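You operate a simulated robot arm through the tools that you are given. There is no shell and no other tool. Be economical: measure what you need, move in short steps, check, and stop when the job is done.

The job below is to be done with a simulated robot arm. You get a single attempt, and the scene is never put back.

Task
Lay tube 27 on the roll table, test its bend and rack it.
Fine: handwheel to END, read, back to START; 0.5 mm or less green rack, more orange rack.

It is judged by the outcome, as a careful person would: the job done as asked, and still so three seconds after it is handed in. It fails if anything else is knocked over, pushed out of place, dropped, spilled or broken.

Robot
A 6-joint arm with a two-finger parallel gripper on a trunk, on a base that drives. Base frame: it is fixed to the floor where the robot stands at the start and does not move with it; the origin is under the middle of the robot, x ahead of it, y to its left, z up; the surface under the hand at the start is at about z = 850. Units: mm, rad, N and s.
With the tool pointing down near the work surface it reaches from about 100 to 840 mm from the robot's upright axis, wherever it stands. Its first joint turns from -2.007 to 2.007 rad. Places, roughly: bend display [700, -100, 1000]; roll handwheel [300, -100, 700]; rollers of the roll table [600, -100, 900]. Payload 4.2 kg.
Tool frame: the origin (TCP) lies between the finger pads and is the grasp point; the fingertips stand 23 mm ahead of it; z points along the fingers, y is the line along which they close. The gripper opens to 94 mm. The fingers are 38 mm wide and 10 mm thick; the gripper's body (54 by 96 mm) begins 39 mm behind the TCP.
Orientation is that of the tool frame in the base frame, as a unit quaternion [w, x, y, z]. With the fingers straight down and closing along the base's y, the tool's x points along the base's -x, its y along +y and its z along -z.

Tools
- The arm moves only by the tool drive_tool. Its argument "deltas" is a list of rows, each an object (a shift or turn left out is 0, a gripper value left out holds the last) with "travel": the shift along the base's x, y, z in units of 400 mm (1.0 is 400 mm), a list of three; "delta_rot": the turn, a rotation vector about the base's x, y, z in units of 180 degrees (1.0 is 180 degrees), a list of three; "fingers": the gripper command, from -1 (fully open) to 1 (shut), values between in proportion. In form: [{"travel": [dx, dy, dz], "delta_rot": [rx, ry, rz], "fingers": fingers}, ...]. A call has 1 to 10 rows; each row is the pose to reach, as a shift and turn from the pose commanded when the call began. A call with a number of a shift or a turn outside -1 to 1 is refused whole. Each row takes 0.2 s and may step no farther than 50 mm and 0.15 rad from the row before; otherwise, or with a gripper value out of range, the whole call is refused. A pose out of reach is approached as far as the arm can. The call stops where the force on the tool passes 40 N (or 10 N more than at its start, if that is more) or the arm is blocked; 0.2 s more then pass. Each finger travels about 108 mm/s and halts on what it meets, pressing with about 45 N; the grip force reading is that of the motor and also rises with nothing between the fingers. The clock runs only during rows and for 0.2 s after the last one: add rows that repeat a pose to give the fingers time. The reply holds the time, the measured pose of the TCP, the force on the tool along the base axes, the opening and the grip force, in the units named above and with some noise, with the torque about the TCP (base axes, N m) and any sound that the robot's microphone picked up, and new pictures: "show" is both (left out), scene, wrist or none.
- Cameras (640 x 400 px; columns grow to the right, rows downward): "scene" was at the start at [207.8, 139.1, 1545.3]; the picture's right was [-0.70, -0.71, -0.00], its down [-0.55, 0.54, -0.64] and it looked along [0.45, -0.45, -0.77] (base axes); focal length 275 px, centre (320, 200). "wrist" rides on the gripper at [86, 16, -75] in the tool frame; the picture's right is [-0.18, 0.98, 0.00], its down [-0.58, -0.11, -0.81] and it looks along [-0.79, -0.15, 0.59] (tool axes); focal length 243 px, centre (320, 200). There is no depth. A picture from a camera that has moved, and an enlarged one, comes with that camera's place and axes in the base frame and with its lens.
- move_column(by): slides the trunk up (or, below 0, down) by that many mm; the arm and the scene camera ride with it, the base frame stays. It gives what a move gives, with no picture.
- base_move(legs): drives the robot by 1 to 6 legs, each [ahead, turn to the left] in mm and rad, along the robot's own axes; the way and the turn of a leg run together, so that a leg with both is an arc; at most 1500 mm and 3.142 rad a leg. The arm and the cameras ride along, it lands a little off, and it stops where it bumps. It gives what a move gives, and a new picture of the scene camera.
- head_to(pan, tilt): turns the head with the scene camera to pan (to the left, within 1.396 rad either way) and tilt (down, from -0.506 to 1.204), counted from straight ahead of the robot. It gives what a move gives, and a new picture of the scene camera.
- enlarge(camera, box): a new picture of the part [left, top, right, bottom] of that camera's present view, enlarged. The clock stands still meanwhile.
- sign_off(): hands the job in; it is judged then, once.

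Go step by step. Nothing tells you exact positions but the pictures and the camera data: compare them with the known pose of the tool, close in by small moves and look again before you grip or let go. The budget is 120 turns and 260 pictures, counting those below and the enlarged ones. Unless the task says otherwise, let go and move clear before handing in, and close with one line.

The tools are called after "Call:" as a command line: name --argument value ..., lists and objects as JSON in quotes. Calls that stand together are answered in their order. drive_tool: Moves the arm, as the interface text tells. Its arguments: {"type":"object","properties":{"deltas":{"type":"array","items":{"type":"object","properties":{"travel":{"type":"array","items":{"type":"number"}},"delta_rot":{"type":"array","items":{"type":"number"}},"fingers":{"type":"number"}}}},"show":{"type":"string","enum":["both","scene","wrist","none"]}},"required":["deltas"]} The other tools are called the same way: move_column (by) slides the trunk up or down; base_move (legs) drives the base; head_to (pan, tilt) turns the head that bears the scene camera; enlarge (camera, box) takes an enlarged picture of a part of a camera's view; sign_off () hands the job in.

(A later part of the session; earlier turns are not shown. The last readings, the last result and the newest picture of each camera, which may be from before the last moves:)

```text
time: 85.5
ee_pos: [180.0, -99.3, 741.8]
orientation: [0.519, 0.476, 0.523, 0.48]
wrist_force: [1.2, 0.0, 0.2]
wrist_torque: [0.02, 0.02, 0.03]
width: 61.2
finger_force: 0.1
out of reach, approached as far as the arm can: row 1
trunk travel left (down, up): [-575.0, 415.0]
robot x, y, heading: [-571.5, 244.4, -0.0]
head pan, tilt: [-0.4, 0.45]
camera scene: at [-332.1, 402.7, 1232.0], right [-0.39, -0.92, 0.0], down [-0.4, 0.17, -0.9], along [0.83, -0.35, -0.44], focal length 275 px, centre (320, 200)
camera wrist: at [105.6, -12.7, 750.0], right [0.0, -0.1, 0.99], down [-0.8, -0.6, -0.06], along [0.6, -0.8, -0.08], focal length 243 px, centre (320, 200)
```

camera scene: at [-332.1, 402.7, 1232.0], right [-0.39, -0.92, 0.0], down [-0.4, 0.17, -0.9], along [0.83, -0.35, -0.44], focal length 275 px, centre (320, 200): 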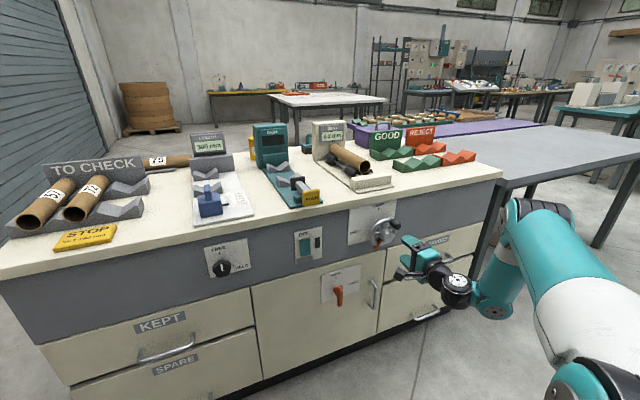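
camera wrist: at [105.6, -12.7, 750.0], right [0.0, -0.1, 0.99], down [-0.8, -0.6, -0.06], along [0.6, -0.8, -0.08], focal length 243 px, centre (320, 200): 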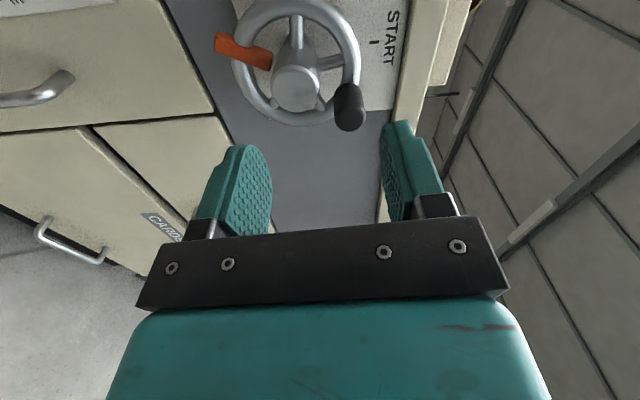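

Roll is now 85°. The handle is at about (y -136, z 768), i.e. θ≈212°. I'll roll to ~35° and align in front of it.

Call:
drive_tool --deltas '[{"travel": [0, -0.015, 0.01], "delta_rot": [-0.042, 0, 0]}, {"travel": [0, -0.03, 0.02], "delta_rot": [-0.084, 0, 0]}, {"travel": [0, -0.045, 0.03], "delta_rot": [-0.126, 0, 0]}, {"travel": [0, -0.06, 0.04], "delta_rot": [-0.168, 0, 0]}, {"travel": [0, -0.07, 0.05], "delta_rot": [-0.21, 0, 0]}, {"travel": [0, -0.08, 0.06], "delta_rot": [-0.25, 0, 0]}, {"travel": [0.08, -0.092, 0.065], "delta_rot": [-0.28, 0, 0]}]'

```text
time: 87.1
ee_pos: [210.4, -137.4, 766.1]
orientation: [0.672, 0.209, 0.677, 0.215]
wrist_force: [-0.2, 0.5, -0.1]
wrist_torque: [-0.01, -0.01, 0.01]
width: 61.0
finger_force: 0.1
trunk travel left (down, up): [-575.0, 415.0]
robot x, y, heading: [-571.9, 244.3, -0.009]
head pan, tilt: [-0.4, 0.45]
camera scene: at [-332.2, 402.6, 1232.0], right [-0.39, -0.92, 0.0], down [-0.4, 0.17, -0.9], along [0.83, -0.35, -0.44], focal length 275 px, centre (320, 200)
camera wrist: at [136.1, -75.0, 705.0], right [0.0, 0.7, 0.71], down [-0.8, -0.43, 0.42], along [0.6, -0.57, 0.56], focal length 243 px, centre (320, 200)
```

scene: 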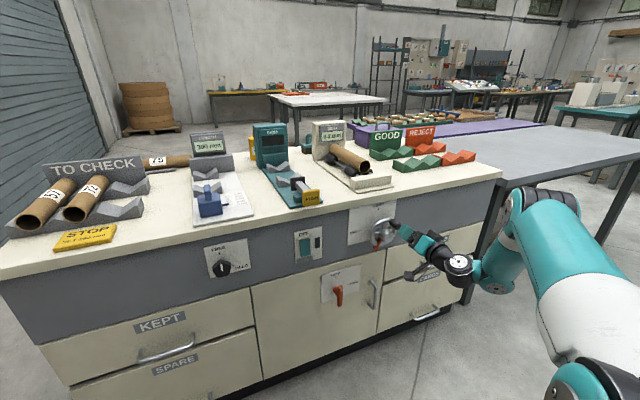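
wrist: 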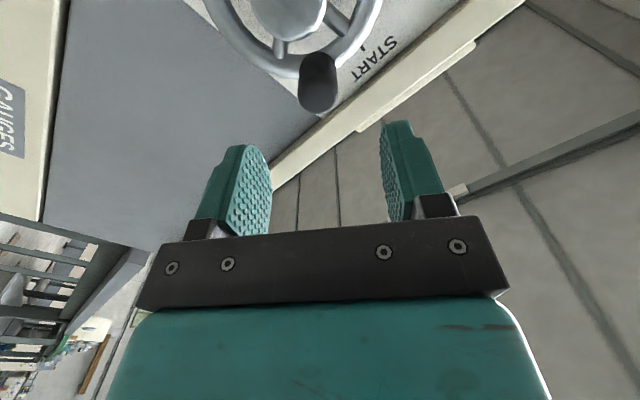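

Handle centred between fingers. Advance and close to the loose setting.

Call:
drive_tool --deltas '[{"travel": [0.08, 0.003, 0]}, {"travel": [0.16, 0.003, 0]}, {"travel": [0.16, 0.003, 0], "fingers": 0.2}, {"travel": [0.16, 0.003, 0], "fingers": 0.37}, {"travel": [0.16, 0.003, 0], "fingers": 0.37}]' --show "wrist"

Call:
enlarge --camera "scene" --box '[290, 110, 430, 265]'

```text
time: 88.3
ee_pos: [274.1, -136.5, 767.5]
orientation: [0.672, 0.21, 0.677, 0.215]
wrist_force: [0.1, 0.3, 0.9]
wrist_torque: [0.0, 0.01, -0.03]
width: 29.7
finger_force: 0.1
trunk travel left (down, up): [-575.0, 415.0]
robot x, y, heading: [-569.8, 245.4, -0.005]
head pan, tilt: [-0.4, 0.45]
camera wrist: at [199.5, -74.0, 706.0], right [0.0, 0.7, 0.71], down [-0.8, -0.43, 0.42], along [0.6, -0.57, 0.56], focal length 243 px, centre (320, 200)
```

wrist: 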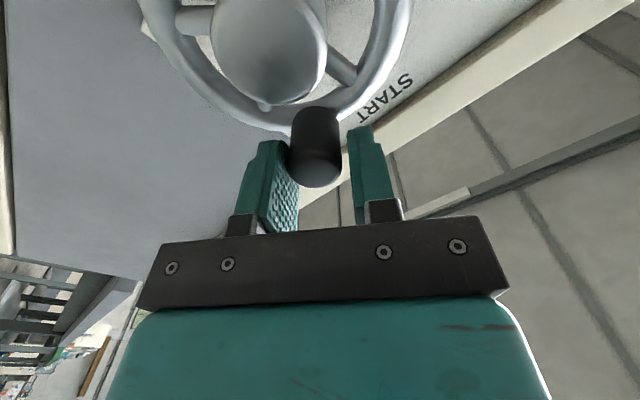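

```text
2.58 times, centred on (360, 188) of scene
camera zoom: at [-332.1, 402.7, 1232.0], right [-0.39, -0.92, 0.0], down [-0.4, 0.17, -0.9], along [0.83, -0.35, -0.44], focal length 710 px, centre (217, 232)
```

zoom: 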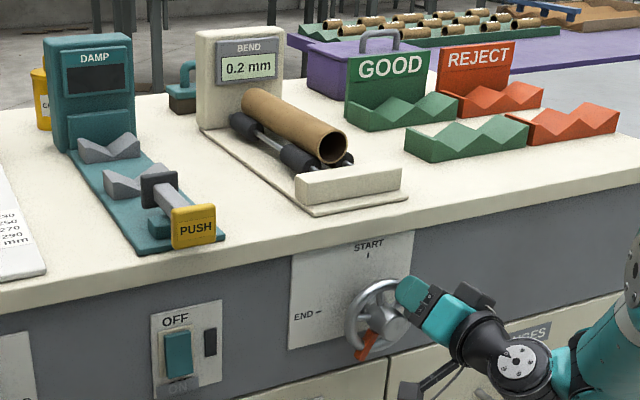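

Call:
drive_tool --deltas '[{"travel": [0, -0.0175, -0.0075], "delta_rot": [0.036, 0, 0]}, {"travel": [0, -0.03, -0.02], "delta_rot": [0.08, 0, 0]}, {"travel": [0, -0.0408, -0.0343], "delta_rot": [0.124, 0, 0]}, {"travel": [0, -0.0493, -0.0498], "delta_rot": [0.168, 0, 0]}, {"travel": [0, -0.0558, -0.0665], "delta_rot": [0.212, 0, 0]}, {"travel": [0, -0.0598, -0.0838], "delta_rot": [0.256, 0, 0]}, {"travel": [0, -0.061, -0.0948], "delta_rot": [0.284, 0, 0]}]' --show "wrist"

Call:
enlarge --camera "scene" --box '[290, 110, 430, 265]'

```text
time: 89.9
ee_pos: [275.0, -158.8, 731.2]
orientation: [0.515, 0.48, 0.518, 0.486]
wrist_force: [-0.4, -1.5, 0.8]
wrist_torque: [0.0, -0.07, -0.01]
width: 29.7
finger_force: 0.5
trunk travel left (down, up): [-575.0, 415.0]
robot x, y, heading: [-572.1, 245.2, -0.001]
head pan, tilt: [-0.4, 0.45]
camera wrist: at [201.1, -72.6, 740.2], right [0.0, -0.12, 0.99], down [-0.8, -0.59, -0.07], along [0.6, -0.8, -0.09], focal length 243 px, centre (320, 200)
```

wrist: 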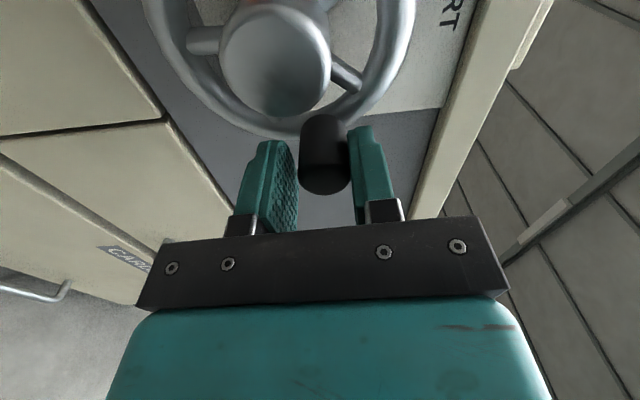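

```text
2.58 times, centred on (360, 188) of scene
camera zoom: at [-332.1, 402.7, 1232.0], right [-0.39, -0.92, 0.0], down [-0.4, 0.17, -0.9], along [0.83, -0.35, -0.44], focal length 710 px, centre (217, 232)
```

zoom: 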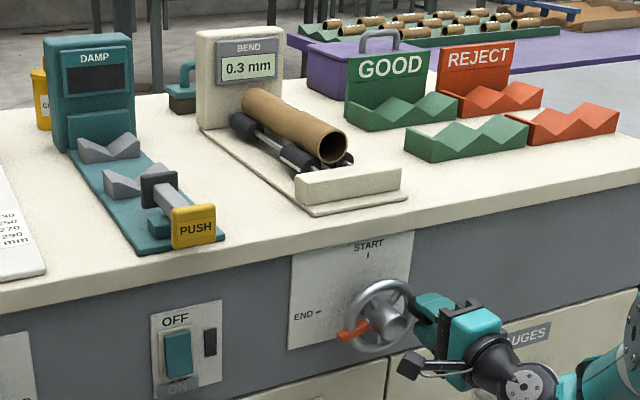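

Display 0.3 mm, pointer nearly at END. Pushing the last degrees gently to the stop.

Call:
drive_tool --deltas '[{"travel": [0, 0, -0.01], "delta_rot": [0.015, 0, 0]}, {"travel": [0, 0.0, -0.018], "delta_rot": [0.025, 0, 0]}]' --show "none"

Call:
enlarge --camera "scene" --box '[290, 110, 430, 265]'

Call:
enlarge --camera "scene" --box '[344, 195, 424, 265]'

```text
time: 90.5
ee_pos: [274.7, -159.4, 722.3]
orientation: [0.496, 0.5, 0.498, 0.505]
wrist_force: [0.2, -0.2, 0.5]
wrist_torque: [-0.06, 0.0, -0.02]
width: 29.7
finger_force: 0.3
trunk travel left (down, up): [-575.0, 415.0]
robot x, y, heading: [-572.2, 245.6, -0.0]
head pan, tilt: [-0.4, 0.45]
```

```text
2.58 times, centred on (360, 188) of scene
camera zoom: at [-332.1, 402.7, 1232.0], right [-0.39, -0.92, 0.0], down [-0.4, 0.17, -0.9], along [0.83, -0.35, -0.44], focal length 710 px, centre (217, 232)
```

zoom: 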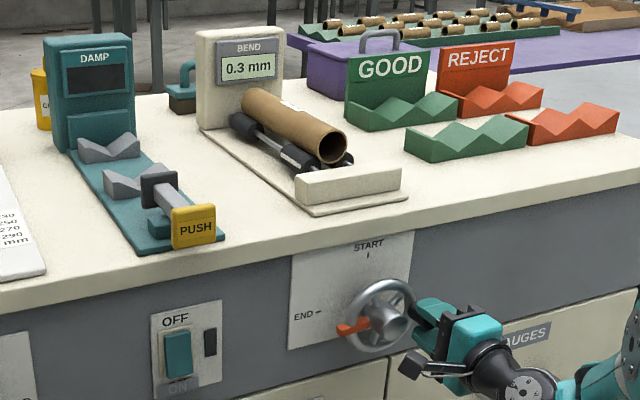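

```text
5.71 times, centred on (384, 230) of scene
camera zoom: at [-332.1, 402.7, 1232.0], right [-0.39, -0.92, 0.0], down [-0.4, 0.17, -0.9], along [0.83, -0.35, -0.44], focal length 1571 px, centre (-46, 29)
```

zoom: 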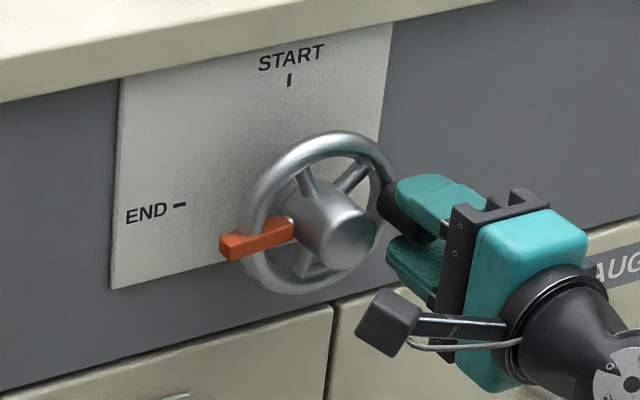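

Close to horizontal; still no stop felt. A little further.

Call:
drive_tool --deltas '[{"travel": [0, 0.001, -0.01], "delta_rot": [0.01, 0, 0]}, {"travel": [0, 0.002, -0.018], "delta_rot": [0.02, 0, 0]}]' --show "none"

Call:
enlarge --camera "scene" --box '[344, 195, 424, 265]'

Call:
enlarge --camera "scene" --box '[310, 115, 360, 150]'

```text
time: 91.1
ee_pos: [276.2, -157.4, 716.2]
orientation: [0.481, 0.514, 0.482, 0.522]
wrist_force: [-2.1, -0.7, 7.5]
wrist_torque: [0.01, -0.01, 0.04]
width: 32.9
finger_force: 4.0
trunk travel left (down, up): [-575.0, 415.0]
robot x, y, heading: [-572.9, 245.1, -0.004]
head pan, tilt: [-0.4, 0.45]
```

```text
5.71 times, centred on (384, 230) of scene
camera zoom: at [-332.4, 402.8, 1232.2], right [-0.39, -0.92, 0.0], down [-0.4, 0.17, -0.9], along [0.83, -0.35, -0.43], focal length 1571 px, centre (-46, 29)
```

zoom: 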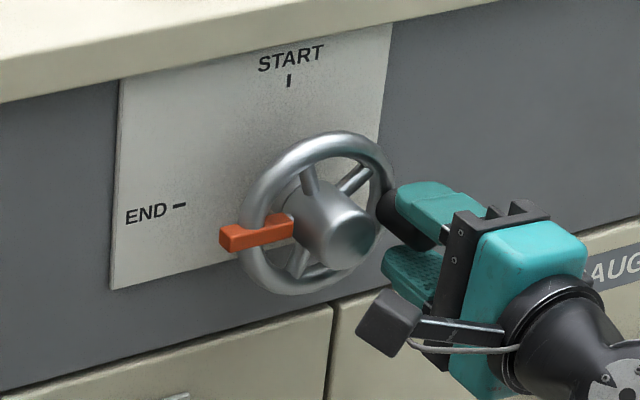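

```text
11.43 times, centred on (335, 132) of scene
camera zoom: at [-332.4, 402.8, 1232.2], right [-0.39, -0.92, 0.0], down [-0.4, 0.17, -0.9], along [0.83, -0.35, -0.43], focal length 3142 px, centre (149, 971)
```

zoom: 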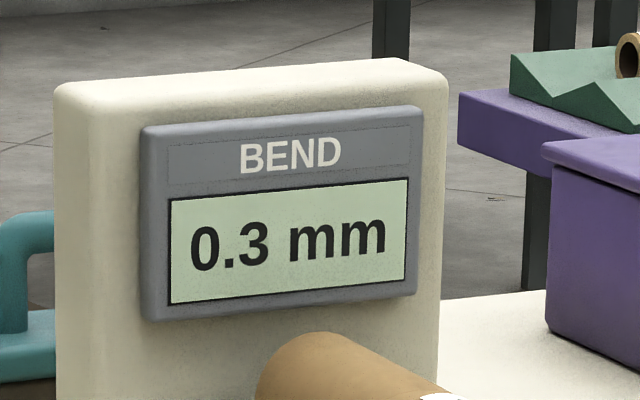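

The stop at END is felt (pointer on END) and the display reads 0.3 mm, so tube 27 goes to the green rack. Now turning back counter-clockwise to START, first to ~190°.

Call:
drive_tool --deltas '[{"travel": [0, -0.0048, 0.04], "delta_rot": [-0.0445, 0, 0]}, {"travel": [0, -0.001, 0.0625], "delta_rot": [-0.089, 0, 0]}, {"travel": [0, 0.005, 0.079], "delta_rot": [-0.1335, 0, 0]}, {"travel": [0, 0.0133, 0.0948], "delta_rot": [-0.178, 0, 0]}, {"travel": [0, 0.0238, 0.1093], "delta_rot": [-0.2225, 0, 0]}, {"travel": [0, 0.0363, 0.122], "delta_rot": [-0.267, 0, 0]}, {"travel": [0, 0.0503, 0.133], "delta_rot": [-0.3115, 0, 0]}, {"travel": [0, 0.0655, 0.1418], "delta_rot": [-0.356, 0, 0]}, {"travel": [0, 0.082, 0.1485], "delta_rot": [-0.4, 0, 0]}, {"travel": [0, 0.0993, 0.1528], "delta_rot": [-0.4445, 0, 0]}]' --show "wrist"

Call:
enlarge --camera "scene" --box '[290, 110, 430, 265]'

```text
time: 93.3
ee_pos: [274.7, -119.3, 778.1]
orientation: [0.699, 0.084, 0.704, 0.087]
wrist_force: [-0.2, 0.0, -0.4]
wrist_torque: [0.02, 0.01, 0.0]
width: 30.2
finger_force: 0.3
trunk travel left (down, up): [-575.0, 415.0]
robot x, y, heading: [-571.2, 245.9, 0.0]
head pan, tilt: [-0.4, 0.45]
camera wrist: at [200.7, -82.7, 697.7], right [0.0, 0.91, 0.42], down [-0.8, -0.25, 0.54], along [0.6, -0.33, 0.73], focal length 243 px, centre (320, 200)
```

wrist: 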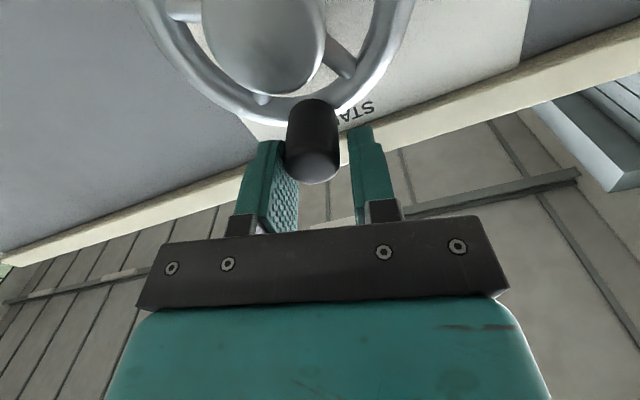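

```text
2.58 times, centred on (360, 188) of scene
camera zoom: at [-332.1, 402.7, 1232.0], right [-0.39, -0.92, 0.0], down [-0.4, 0.17, -0.9], along [0.83, -0.35, -0.44], focal length 710 px, centre (217, 232)
```

zoom: 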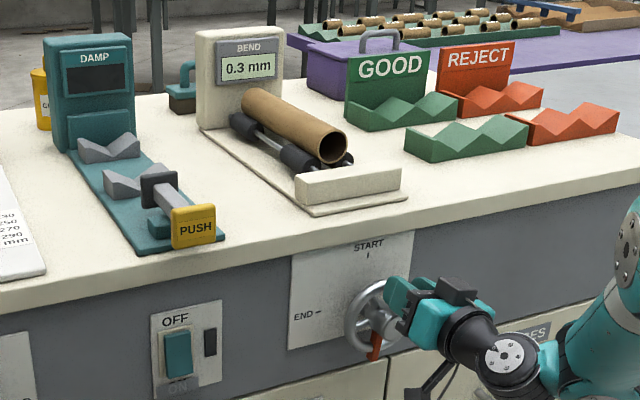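

Display holds 0.3 mm. Continuing back to ~126°.

Call:
drive_tool --deltas '[{"travel": [0, 0.0178, 0.002], "delta_rot": [-0.0445, 0, 0]}, {"travel": [0, 0.0355, 0.0013], "delta_rot": [-0.089, 0, 0]}, {"travel": [0, 0.053, -0.0018], "delta_rot": [-0.1335, 0, 0]}, {"travel": [0, 0.07, -0.0073], "delta_rot": [-0.178, 0, 0]}, {"travel": [0, 0.086, -0.015], "delta_rot": [-0.2225, 0, 0]}, {"travel": [0, 0.1008, -0.025], "delta_rot": [-0.267, 0, 0]}, {"travel": [0, 0.114, -0.037], "delta_rot": [-0.3115, 0, 0]}, {"travel": [0, 0.1255, -0.0505], "delta_rot": [-0.356, 0, 0]}]' --show "wrist"

Call:
enlarge --camera "scene" --box '[290, 110, 430, 265]'

```text
time: 95.1
ee_pos: [276.1, -67.2, 755.0]
orientation: [0.637, -0.3, 0.644, -0.298]
wrist_force: [-0.2, -1.2, 0.1]
wrist_torque: [-0.03, 0.0, 0.03]
width: 29.7
finger_force: 0.0
trunk travel left (down, up): [-575.0, 415.0]
robot x, y, heading: [-569.4, 247.4, -0.003]
head pan, tilt: [-0.4, 0.45]
camera wrist: at [201.4, -124.1, 688.7], right [0.0, 0.77, -0.63], down [-0.8, 0.38, 0.46], along [0.6, 0.51, 0.62], focal length 243 px, centre (320, 200)
```

wrist: 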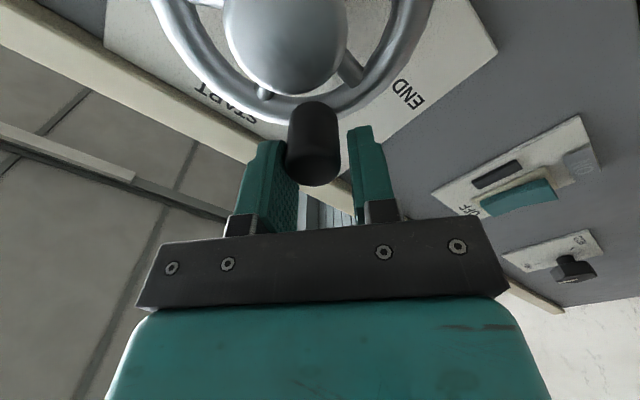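

```text
2.58 times, centred on (360, 188) of scene
camera zoom: at [-332.1, 402.7, 1232.0], right [-0.39, -0.92, 0.0], down [-0.4, 0.17, -0.9], along [0.83, -0.35, -0.44], focal length 710 px, centre (217, 232)
```

zoom: 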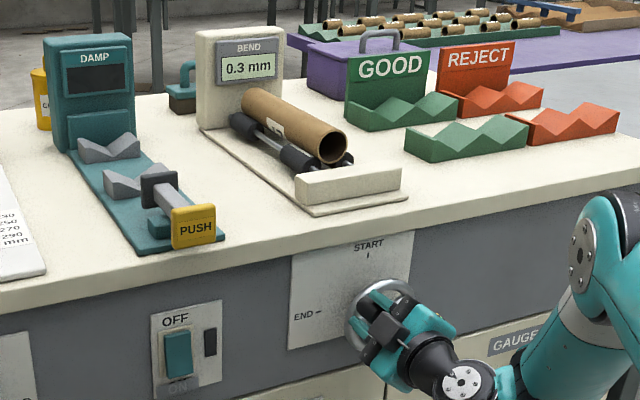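

Call:
drive_tool --deltas '[{"travel": [0, 0.0093, -0.0153], "delta_rot": [-0.0445, 0, 0]}, {"travel": [0, 0.0165, -0.0315], "delta_rot": [-0.089, 0, 0]}, {"travel": [0, 0.0215, -0.0485], "delta_rot": [-0.1335, 0, 0]}, {"travel": [0, 0.024, -0.066], "delta_rot": [-0.178, 0, 0]}, {"travel": [0, 0.024, -0.084], "delta_rot": [-0.2225, 0, 0]}, {"travel": [0, 0.0215, -0.1015], "delta_rot": [-0.267, 0, 0]}, {"travel": [0, 0.0165, -0.1185], "delta_rot": [-0.3115, 0, 0]}, {"travel": [0, 0.0093, -0.1348], "delta_rot": [-0.356, 0, 0]}]' --show "wrist"

Call:
enlarge --camera "scene" --box '[290, 110, 430, 265]'

```text
time: 96.9
ee_pos: [274.6, -65.9, 702.3]
orientation: [-0.382, 0.592, -0.387, 0.595]
wrist_force: [0.2, 0.2, 0.8]
wrist_torque: [-0.04, -0.01, -0.01]
width: 29.7
finger_force: 0.1
trunk travel left (down, up): [-575.0, 415.0]
robot x, y, heading: [-567.9, 245.6, -0.002]
head pan, tilt: [-0.4, 0.45]
camera wrist: at [200.8, -150.6, 722.5], right [0.0, -0.23, -0.97], down [-0.8, 0.58, -0.14], along [0.6, 0.78, -0.19], focal length 243 px, centre (320, 200)
```

wrist: 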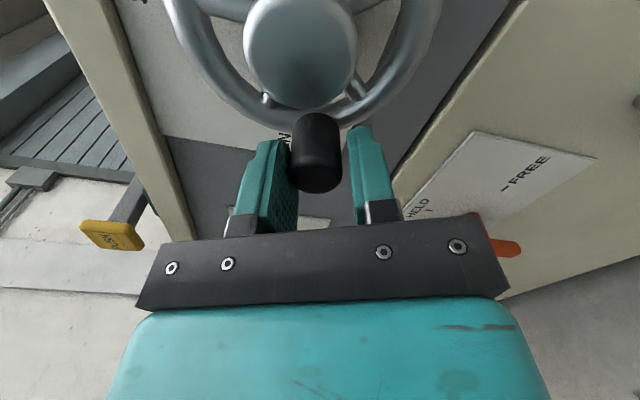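

```text
2.58 times, centred on (360, 188) of scene
camera zoom: at [-332.1, 402.8, 1232.0], right [-0.39, -0.92, 0.0], down [-0.4, 0.17, -0.9], along [0.83, -0.35, -0.44], focal length 710 px, centre (217, 232)
```

zoom: 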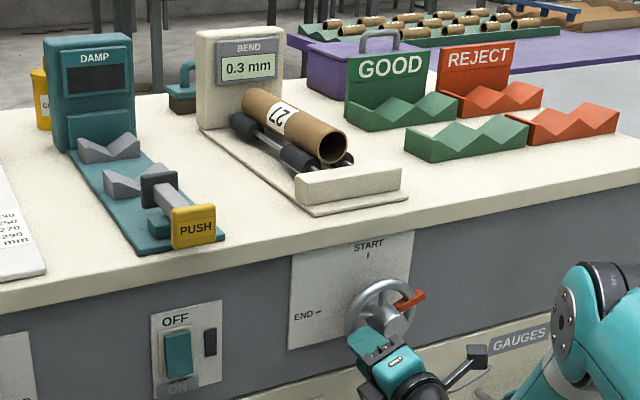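

Last stretch back to START.

Call:
drive_tool --deltas '[{"travel": [0, -0.0093, -0.0153], "delta_rot": [-0.0445, 0, 0]}, {"travel": [0, -0.0208, -0.0288], "delta_rot": [-0.089, 0, 0]}, {"travel": [0, -0.034, -0.0408], "delta_rot": [-0.1335, 0, 0]}, {"travel": [0, -0.0488, -0.0508], "delta_rot": [-0.178, 0, 0]}, {"travel": [0, -0.0648, -0.0585], "delta_rot": [-0.2225, 0, 0]}, {"travel": [0, -0.0818, -0.064], "delta_rot": [-0.267, 0, 0]}, {"travel": [0, -0.0993, -0.067], "delta_rot": [-0.3115, 0, 0]}, {"travel": [0, -0.1125, -0.0678], "delta_rot": [-0.345, 0, 0]}, {"travel": [0, -0.119, -0.0678], "delta_rot": [-0.35, 0, 0]}]' --show "wrist"

Call:
enlarge --camera "scene" --box '[344, 195, 424, 265]'

```text
time: 97.4
ee_pos: [289.4, -76.0, 687.7]
orientation: [-0.322, 0.627, -0.33, 0.628]
wrist_force: [-14.3, 2.3, 0.7]
wrist_torque: [-0.13, -0.22, 0.22]
width: 30.7
finger_force: 1.0
out of reach, approached as far as the arm can: row 1, 2
trunk travel left (down, up): [-575.0, 415.0]
robot x, y, heading: [-567.9, 244.4, -0.006]
head pan, tilt: [-0.4, 0.45]
stopped in row 2: the force on the tool passed its limit at 93 N (the readings are from after the stop); the commanded pose is now the measured one
camera wrist: at [215.5, -155.3, 724.5], right [-0.01, -0.41, -0.91], down [-0.8, 0.55, -0.24], along [0.6, 0.73, -0.34], focal length 243 px, centre (320, 200)
```

wrist: 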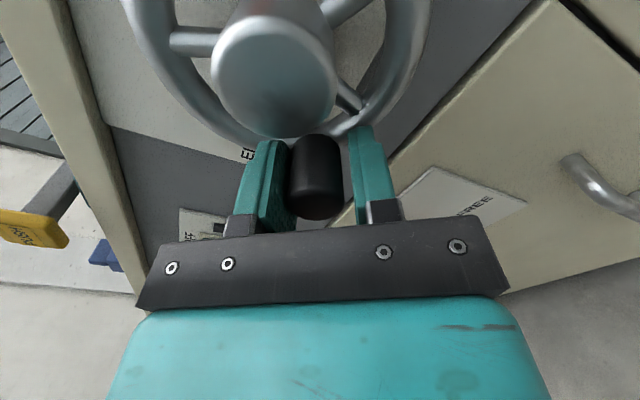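

```text
5.71 times, centred on (384, 230) of scene
camera zoom: at [-332.6, 402.7, 1232.1], right [-0.39, -0.92, 0.0], down [-0.4, 0.17, -0.9], along [0.83, -0.35, -0.43], focal length 1571 px, centre (-46, 29)
```

zoom: 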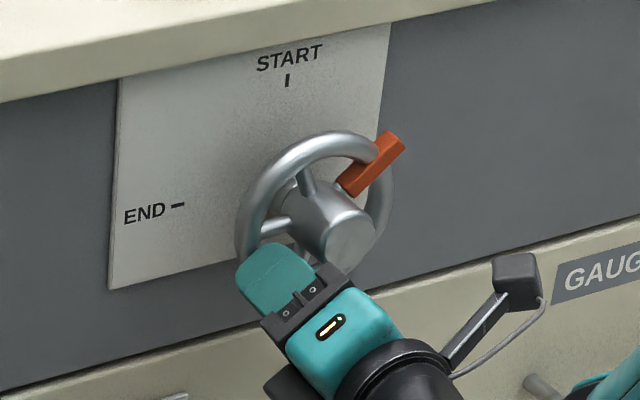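

The roll limit again, and the hand pressed on the wheel; it now sits near 40°. I'll back straight out, unwind the roll by half a turn, and regrip.

Call:
drive_tool --deltas '[{"travel": [-0.06, 0, 0], "fingers": 0.2}, {"travel": [-0.16, 0, 0.02]}, {"travel": [-0.26, 0, 0.04]}]' --show "wrist"

Call:
drive_tool --deltas '[{"delta_rot": [0.047, 0, 0]}, {"delta_rot": [0.094, 0, 0]}, {"delta_rot": [0.141, 0, 0]}, {"delta_rot": [0.188, 0, 0]}, {"delta_rot": [0.235, 0, 0]}, {"delta_rot": [0.282, 0, 0]}, {"delta_rot": [0.329, 0, 0]}, {"delta_rot": [0.376, 0, 0]}, {"delta_rot": [0.423, 0, 0]}, {"delta_rot": [0.47, 0, 0], "fingers": -0.3}]' --show "none"

Call:
drive_tool --deltas '[{"delta_rot": [0.047, 0, 0]}, {"delta_rot": [0.094, 0, 0]}, {"delta_rot": [0.141, 0, 0]}, {"delta_rot": [0.188, 0, 0]}, {"delta_rot": [0.235, 0, 0]}, {"delta_rot": [0.282, 0, 0]}, {"delta_rot": [0.329, 0, 0]}, {"delta_rot": [0.376, 0, 0]}, {"delta_rot": [0.4, 0, 0]}]'

```text
time: 98.2
ee_pos: [290.2, -89.7, 692.7]
orientation: [-0.324, 0.63, -0.328, 0.625]
wrist_force: [6.4, 24.3, -6.7]
wrist_torque: [-0.59, 0.28, 0.56]
width: 41.6
finger_force: 4.3
out of reach, approached as far as the arm can: row 1, 2, 3
trunk travel left (down, up): [-575.0, 415.0]
robot x, y, heading: [-570.5, 249.8, -0.003]
head pan, tilt: [-0.4, 0.45]
camera wrist: at [215.4, -169.6, 729.5], right [-0.01, -0.41, -0.91], down [-0.81, 0.54, -0.24], along [0.59, 0.73, -0.34], focal length 243 px, centre (320, 200)
```

wrist: 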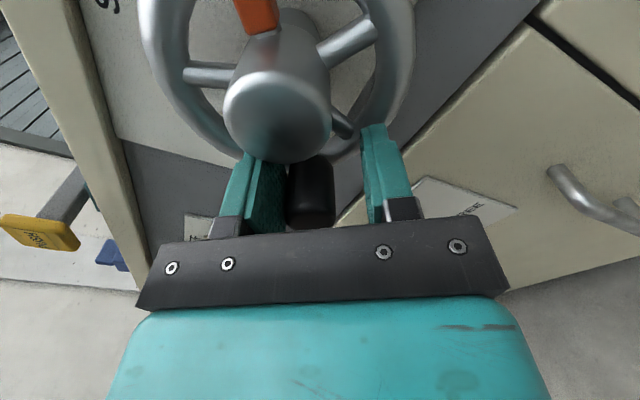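

```text
time: 98.6
ee_pos: [289.6, -86.0, 693.8]
orientation: [-0.368, 0.607, -0.366, 0.601]
wrist_force: [-4.5, 15.3, 3.0]
wrist_torque: [-0.43, -0.27, -0.02]
width: 41.7
finger_force: 4.3
trunk travel left (down, up): [-575.0, 415.0]
robot x, y, heading: [-570.6, 249.2, 0.008]
head pan, tilt: [-0.4, 0.45]
stopped in row 2: the force on the tool passed its limit at 42 N (the readings are from after the stop); the commanded pose is now the measured one
```

```text
time: 99.1
ee_pos: [289.1, -80.0, 691.0]
orientation: [-0.424, 0.575, -0.419, 0.56]
wrist_force: [-1.4, 9.5, 1.1]
wrist_torque: [-0.33, -0.09, 0.0]
width: 39.1
finger_force: 1.8
trunk travel left (down, up): [-575.0, 415.0]
robot x, y, heading: [-569.0, 244.6, 0.003]
head pan, tilt: [-0.4, 0.45]
stopped in row 2: the force on the tool passed its limit at 45 N (the readings are from after the stop); the commanded pose is now the measured one
camera scene: at [-333.4, 404.8, 1231.9], right [-0.39, -0.92, 0.0], down [-0.4, 0.17, -0.9], along [0.83, -0.35, -0.44], focal length 275 px, centre (320, 200)
camera wrist: at [217.5, -169.6, 700.8], right [-0.01, -0.11, -0.99], down [-0.82, 0.57, -0.05], along [0.58, 0.81, -0.09], focal length 243 px, centre (320, 200)
```

scene: 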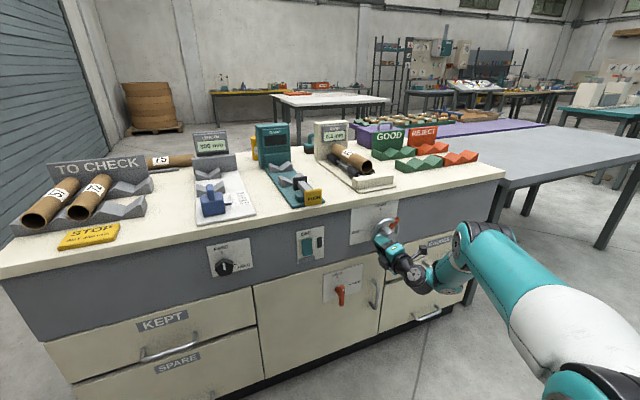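
wrist: 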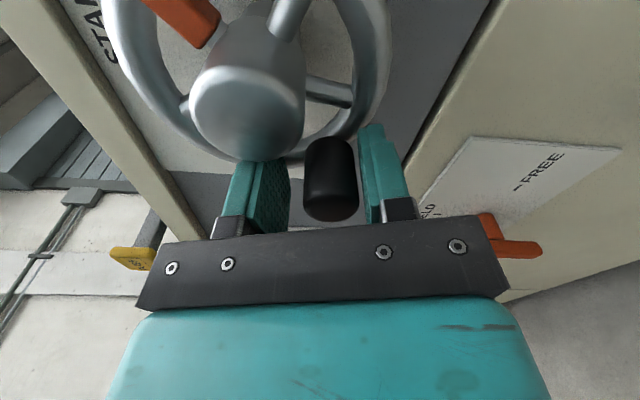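

The hand didn't come out because the pose was out of reach; now the roll is back within reach. Withdrawing straight back alone, carefully.

Call:
drive_tool --deltas '[{"travel": [-0.03, 0, 0]}, {"travel": [-0.1, 0, 0]}, {"travel": [-0.2, 0, 0]}]'

```text
time: 99.9
ee_pos: [229.4, -89.0, 688.6]
orientation: [-0.424, 0.572, -0.421, 0.561]
wrist_force: [-0.2, -0.2, 0.2]
wrist_torque: [0.01, -0.02, 0.03]
width: 37.7
finger_force: 0.1
out of reach, approached as far as the arm can: row 3
trunk travel left (down, up): [-575.0, 415.0]
robot x, y, heading: [-568.1, 245.4, 0.001]
head pan, tilt: [-0.4, 0.45]
camera scene: at [-333.0, 404.3, 1232.0], right [-0.39, -0.92, 0.0], down [-0.4, 0.17, -0.9], along [0.83, -0.35, -0.44], focal length 275 px, centre (320, 200)
camera wrist: at [156.9, -178.8, 698.8], right [-0.01, -0.11, -0.99], down [-0.81, 0.58, -0.05], along [0.58, 0.81, -0.09], focal length 243 px, centre (320, 200)
```

scene: 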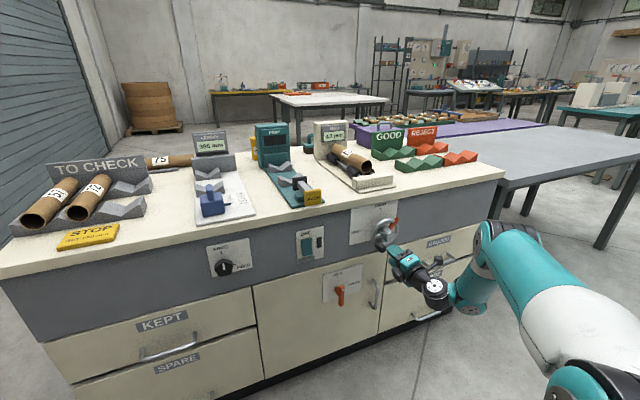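
wrist: 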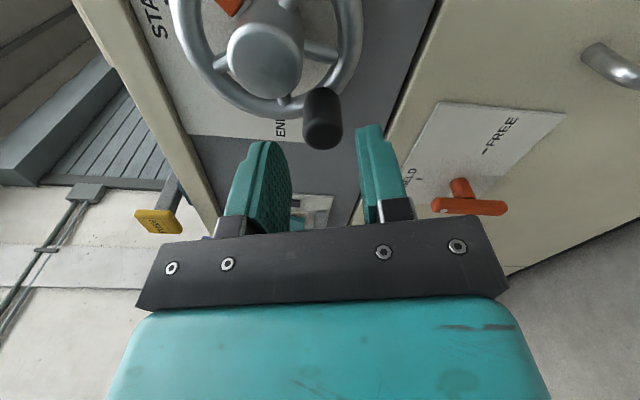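

Clear of the wheel. Unwinding the roll by about +132°.

Call:
drive_tool --deltas '[{"travel": [-0.02, 0, 0], "delta_rot": [0.047, 0, 0]}, {"travel": [-0.04, 0, 0], "delta_rot": [0.094, 0, 0]}, {"travel": [-0.04, 0, 0], "delta_rot": [0.141, 0, 0]}, {"travel": [-0.04, 0, 0], "delta_rot": [0.188, 0, 0]}, {"travel": [-0.04, 0, 0], "delta_rot": [0.235, 0, 0]}, {"travel": [-0.04, 0, 0], "delta_rot": [0.282, 0, 0]}, {"travel": [-0.04, 0, 0], "delta_rot": [0.329, 0, 0]}, {"travel": [-0.04, 0, 0], "delta_rot": [0.376, 0, 0]}, {"travel": [-0.04, 0, 0], "delta_rot": [0.423, 0, 0]}, {"travel": [-0.04, 0, 0], "delta_rot": [0.47, 0, 0], "fingers": -0.3}]' --show "none"

Call:
drive_tool --deltas '[{"delta_rot": [0.047, 0, 0]}, {"delta_rot": [0.094, 0, 0]}, {"delta_rot": [0.141, 0, 0]}, {"delta_rot": [0.188, 0, 0]}, {"delta_rot": [0.235, 0, 0]}, {"delta_rot": [0.27, 0, 0]}]'

```text
time: 102.1
ee_pos: [214.3, -90.8, 687.1]
orientation: [0.699, -0.138, 0.689, -0.131]
wrist_force: [0.5, 1.1, -0.3]
wrist_torque: [0.03, 0.0, -0.04]
width: 61.4
finger_force: 0.1
trunk travel left (down, up): [-575.0, 415.0]
robot x, y, heading: [-569.9, 246.2, 0.005]
head pan, tilt: [-0.4, 0.45]
```

```text
time: 103.5
ee_pos: [213.4, -91.7, 688.5]
orientation: [0.694, 0.162, 0.682, 0.165]
wrist_force: [-1.1, 0.7, 0.3]
wrist_torque: [0.03, 0.01, -0.01]
width: 60.8
finger_force: 0.0
trunk travel left (down, up): [-575.0, 415.0]
robot x, y, heading: [-573.4, 246.4, 0.004]
head pan, tilt: [-0.4, 0.45]
camera scene: at [-333.1, 404.3, 1232.0], right [-0.39, -0.92, 0.0], down [-0.4, 0.17, -0.9], along [0.83, -0.35, -0.44], focal length 275 px, centre (320, 200)
camera wrist: at [141.7, -37.2, 616.9], right [-0.01, 0.8, 0.61], down [-0.82, -0.36, 0.46], along [0.58, -0.49, 0.65], focal length 243 px, centre (320, 200)
```

scene: 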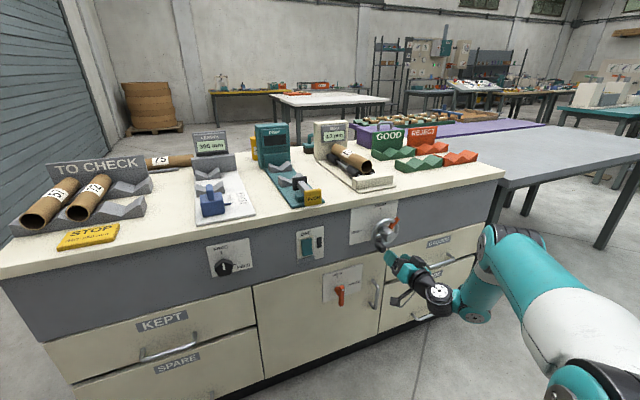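
wrist: 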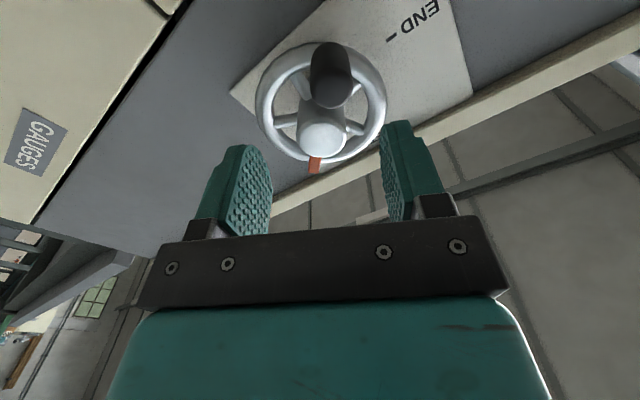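

Handle is at about (y -80, z 687), θ≈38°. Align, advance, and close loosely.

Call:
drive_tool --deltas '[{"travel": [0, 0.03, -0.003], "delta_rot": [0.04, 0.004, 0]}, {"travel": [0.08, 0.03, -0.003], "delta_rot": [0.04, 0.004, 0]}, {"travel": [0.155, 0.03, -0.003], "delta_rot": [0.04, 0.004, 0]}, {"travel": [0.155, 0.03, -0.003], "delta_rot": [0.04, 0.004, 0], "fingers": 0.2}, {"travel": [0.155, 0.03, -0.003], "delta_rot": [0.04, 0.004, 0], "fingers": 0.37}, {"travel": [0.155, 0.03, -0.003], "delta_rot": [0.04, 0.004, 0], "fingers": 0.37}]' --show "wrist"

```text
time: 104.9
ee_pos: [275.9, -78.6, 688.4]
orientation: [0.679, 0.205, 0.675, 0.204]
wrist_force: [0.6, 0.1, -0.1]
wrist_torque: [0.04, -0.02, -0.01]
width: 29.7
finger_force: 0.2
trunk travel left (down, up): [-575.0, 415.0]
robot x, y, heading: [-567.7, 247.2, 0.005]
head pan, tilt: [-0.4, 0.45]
camera wrist: at [203.1, -17.4, 624.1], right [0.0, 0.72, 0.7], down [-0.81, -0.41, 0.42], along [0.59, -0.57, 0.58], focal length 243 px, centre (320, 200)
```

wrist: 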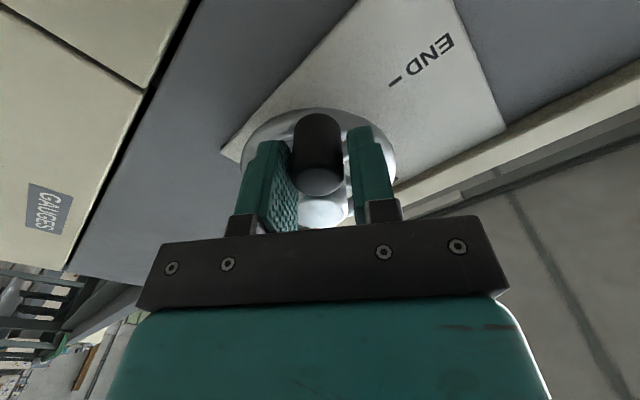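

Call:
drive_tool --deltas '[{"travel": [0, -0.0148, -0.011], "delta_rot": [-0.025, 0, 0]}, {"travel": [0, -0.0308, -0.0195], "delta_rot": [-0.07, 0, 0]}, {"travel": [0, -0.0478, -0.025], "delta_rot": [-0.113, 0, 0]}, {"travel": [0, -0.0653, -0.028], "delta_rot": [-0.157, 0, 0]}, {"travel": [0, -0.0785, -0.029], "delta_rot": [-0.19, 0, 0]}, {"travel": [0, -0.086, -0.029], "delta_rot": [-0.19, 0, 0]}]' --show "wrist"

Call:
enlarge --camera "scene" --box '[344, 195, 424, 265]'

```text
time: 106.3
ee_pos: [275.6, -113.5, 675.5]
orientation: [0.709, -0.004, 0.705, -0.003]
wrist_force: [0.3, 0.7, -0.6]
wrist_torque: [-0.01, 0.0, 0.06]
width: 30.1
finger_force: 1.2
trunk travel left (down, up): [-575.0, 415.0]
robot x, y, heading: [-569.3, 244.9, 0.003]
head pan, tilt: [-0.4, 0.45]
camera wrist: at [202.9, -98.4, 588.2], right [0.0, 0.98, 0.17], down [-0.81, -0.1, 0.58], along [0.59, -0.14, 0.8], focal length 243 px, centre (320, 200)
```

wrist: 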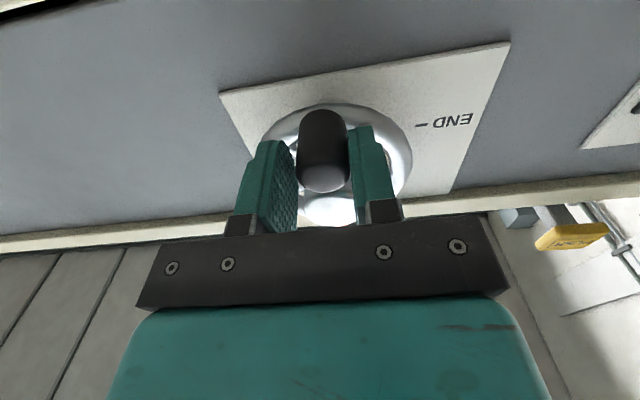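

```text
5.71 times, centred on (384, 230) of scene
camera zoom: at [-333.0, 404.3, 1232.0], right [-0.39, -0.92, 0.0], down [-0.4, 0.17, -0.9], along [0.83, -0.35, -0.44], focal length 1571 px, centre (-46, 29)
```

zoom: 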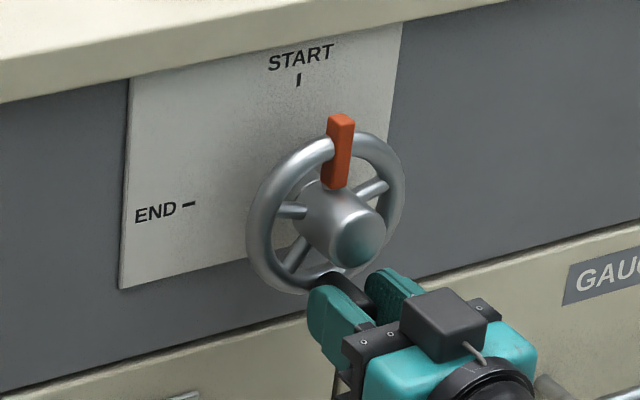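

Pointer is back at START. A small extra push to confirm the stop, then I'll release and withdraw.

Call:
drive_tool --deltas '[{"travel": [0, -0.006, 0]}, {"travel": [0, -0.006, 0]}]' --show "none"

Call:
enlarge --camera "scene" --box '[310, 115, 390, 185]'

```text
time: 106.9
ee_pos: [276.9, -115.3, 674.2]
orientation: [0.709, -0.004, 0.705, -0.002]
wrist_force: [-1.7, 5.1, -1.4]
wrist_torque: [-0.03, 0.01, 0.11]
width: 31.9
finger_force: 2.4
trunk travel left (down, up): [-575.0, 415.0]
robot x, y, heading: [-570.1, 247.5, 0.005]
head pan, tilt: [-0.4, 0.45]
```

```text
5.71 times, centred on (350, 150) of scene
camera zoom: at [-333.1, 404.5, 1231.9], right [-0.39, -0.92, 0.0], down [-0.4, 0.17, -0.9], along [0.83, -0.35, -0.44], focal length 1571 px, centre (149, 486)
```

zoom: 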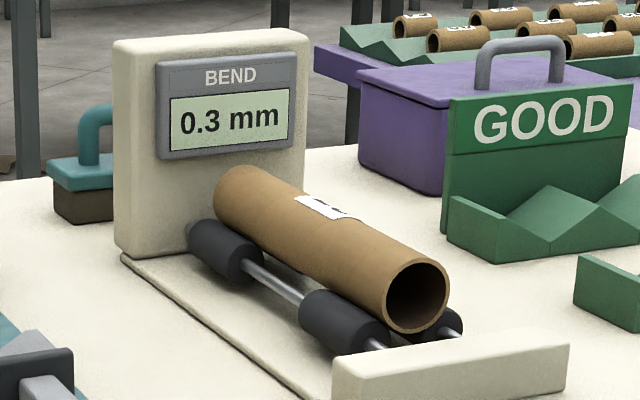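

Stop felt at START; reading remains 0.3 mm. Opening and backing away with the base, then raising the trunk.

Call:
drive_tool --deltas '[{"travel": [0, 0.006, 0], "fingers": 0.2}, {"travel": [0, 0.006, 0], "fingers": -0.2}, {"travel": [-0.08, 0.006, 0], "fingers": -0.3}]' --show "wrist"

Call:
base_move --legs '[[-250, 0]]'

```text
time: 107.7
ee_pos: [244.0, -112.4, 675.3]
orientation: [0.709, -0.004, 0.705, -0.002]
wrist_force: [-0.6, 0.1, 0.7]
wrist_torque: [0.01, 0.03, -0.01]
width: 61.2
finger_force: 0.1
trunk travel left (down, up): [-575.0, 415.0]
robot x, y, heading: [-572.1, 240.9, 0.002]
head pan, tilt: [-0.4, 0.45]
camera wrist: at [171.4, -98.0, 587.9], right [0.0, 0.98, 0.17], down [-0.81, -0.1, 0.58], along [0.59, -0.14, 0.8], focal length 243 px, centre (320, 200)
```

wrist: 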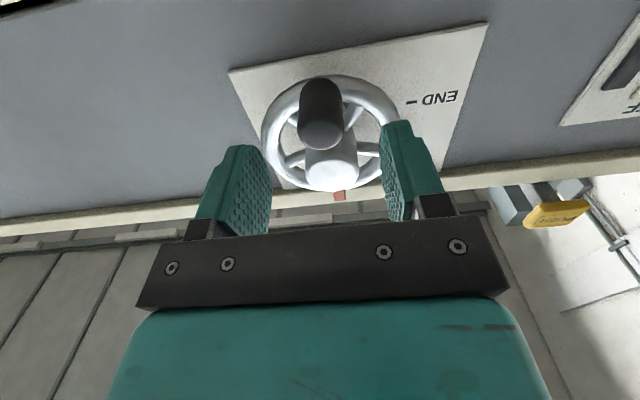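

```text
time: 109.5
ee_pos: [-6.5, -119.9, 675.1]
orientation: [0.709, 0.0, 0.705, -0.006]
wrist_force: [0.4, 0.8, 0.1]
wrist_torque: [-0.01, -0.02, -0.05]
width: 61.0
finger_force: 0.1
trunk travel left (down, up): [-575.0, 415.0]
robot x, y, heading: [-817.0, 243.8, -0.007]
head pan, tilt: [-0.4, 0.45]
camera scene: at [-580.8, 402.7, 1232.0], right [-0.39, -0.92, 0.0], down [-0.4, 0.17, -0.9], along [0.83, -0.35, -0.44], focal length 275 px, centre (320, 200)
```

scene: 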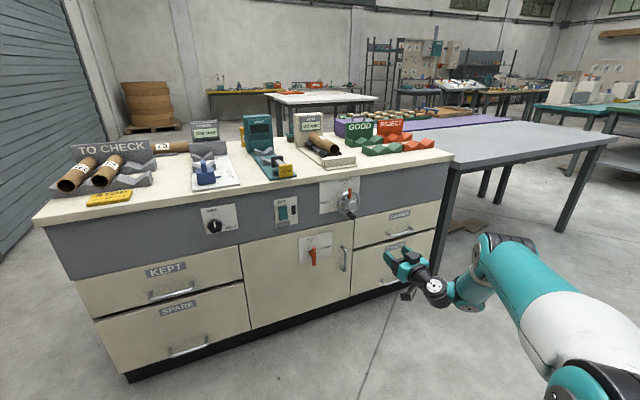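

Wheel free at START. Raising the trunk and turning the tool down again.

Call:
move_column --by 400

Call:
drive_tool --deltas '[{"travel": [-0.02, 0, 0.02], "delta_rot": [0, 0.045, 0]}, {"travel": [-0.04, 0, 0.04], "delta_rot": [0, 0.09, 0]}, {"travel": [-0.06, 0, 0.06], "delta_rot": [0, 0.135, 0]}, {"travel": [-0.08, 0, 0.08], "delta_rot": [0, 0.18, 0]}, {"travel": [-0.1, 0, 0.1], "delta_rot": [0, 0.225, 0]}, {"travel": [-0.12, 0, 0.12], "delta_rot": [0, 0.27, 0]}, {"travel": [-0.14, 0, 0.14], "delta_rot": [0, 0.315, 0]}, {"travel": [-0.16, 0, 0.16], "delta_rot": [0, 0.36, 0]}, {"travel": [-0.18, 0, 0.18], "delta_rot": [0, 0.405, 0]}, {"travel": [-0.2, 0, 0.18], "delta_rot": [0, 0.45, 0]}]' --show "none"

```text
time: 113.4
ee_pos: [-6.2, -120.5, 1075.4]
orientation: [0.709, -0.002, 0.705, -0.005]
wrist_force: [0.2, 0.8, 0.4]
wrist_torque: [0.01, 0.0, -0.02]
width: 61.1
finger_force: 0.0
trunk travel left (down, up): [-975.0, 15.0]
robot x, y, heading: [-817.5, 244.8, -0.001]
head pan, tilt: [-0.4, 0.45]
```

```text
time: 115.6
ee_pos: [-87.1, -117.8, 1147.0]
orientation: [0.08, -0.004, 0.997, -0.005]
wrist_force: [0.3, -0.2, 0.3]
wrist_torque: [0.04, -0.01, 0.01]
width: 61.1
finger_force: 0.0
trunk travel left (down, up): [-975.0, 15.0]
robot x, y, heading: [-818.2, 248.0, -0.001]
head pan, tilt: [-0.4, 0.45]
```

Finishing the tool's levelling, then driving back to the bench at y≈0 so both roll table and racks are in reach.

Call:
drive_tool --deltas '[{"delta_rot": [0, 0.045, 0]}, {"delta_rot": [0, 0.051, 0]}]' --show "none"

Call:
base_move --legs '[[0, -0.353], [712, 0], [0, 0.353], [140, 0]]'

Call:
head_to --pan -0.7 --tilt 0.85

```text
time: 116.2
ee_pos: [-87.0, -117.8, 1148.0]
orientation: [0.0, -0.005, 1.0, -0.004]
wrist_force: [0.4, -0.2, 0.3]
wrist_torque: [0.0, 0.0, 0.0]
width: 61.1
finger_force: 0.0
trunk travel left (down, up): [-975.0, 15.0]
robot x, y, heading: [-817.7, 248.8, -0.004]
head pan, tilt: [-0.4, 0.45]
```

```text
time: 123.2
ee_pos: [721.9, -378.7, 1147.7]
orientation: [0.0, -0.001, 1.0, -0.003]
wrist_force: [0.3, 0.2, 0.1]
wrist_torque: [-0.02, -0.03, 0.02]
width: 60.8
finger_force: 0.0
trunk travel left (down, up): [-975.0, 15.0]
robot x, y, heading: [-7.1, -5.0, -0.015]
head pan, tilt: [-0.4, 0.45]
camera scene: at [232.4, 146.3, 1632.0], right [-0.4, -0.92, 0.0], down [-0.4, 0.17, -0.9], along [0.83, -0.36, -0.44], focal length 275 px, centre (320, 200)
```

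scene: 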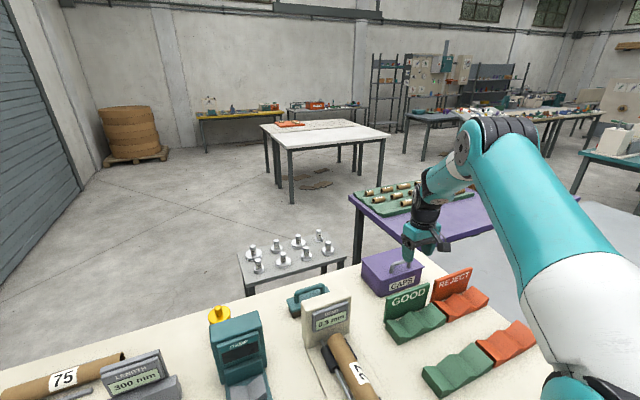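

```text
time: 124.1
ee_pos: [722.1, -379.0, 1147.4]
orientation: [0.001, 0.0, 1.0, -0.003]
wrist_force: [0.9, 0.4, 0.4]
wrist_torque: [0.03, 0.01, 0.0]
width: 61.0
finger_force: 0.0
trunk travel left (down, up): [-975.0, 15.0]
robot x, y, heading: [-3.9, -7.4, -0.007]
head pan, tilt: [-0.7, 0.85]
camera scene: at [207.7, 132.0, 1597.6], right [-0.65, -0.76, 0.0], down [-0.57, 0.49, -0.66], along [0.5, -0.43, -0.75], focal length 275 px, centre (320, 200)
```

scene: 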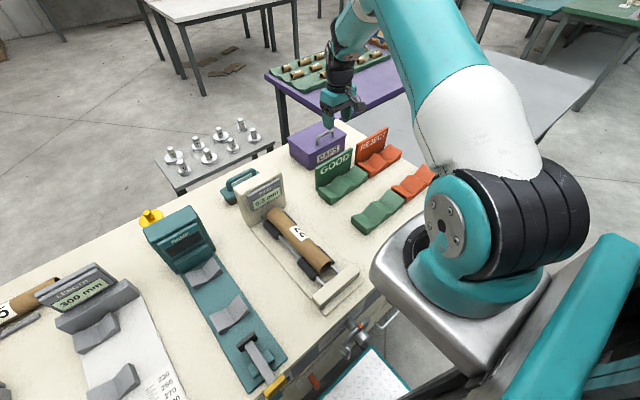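

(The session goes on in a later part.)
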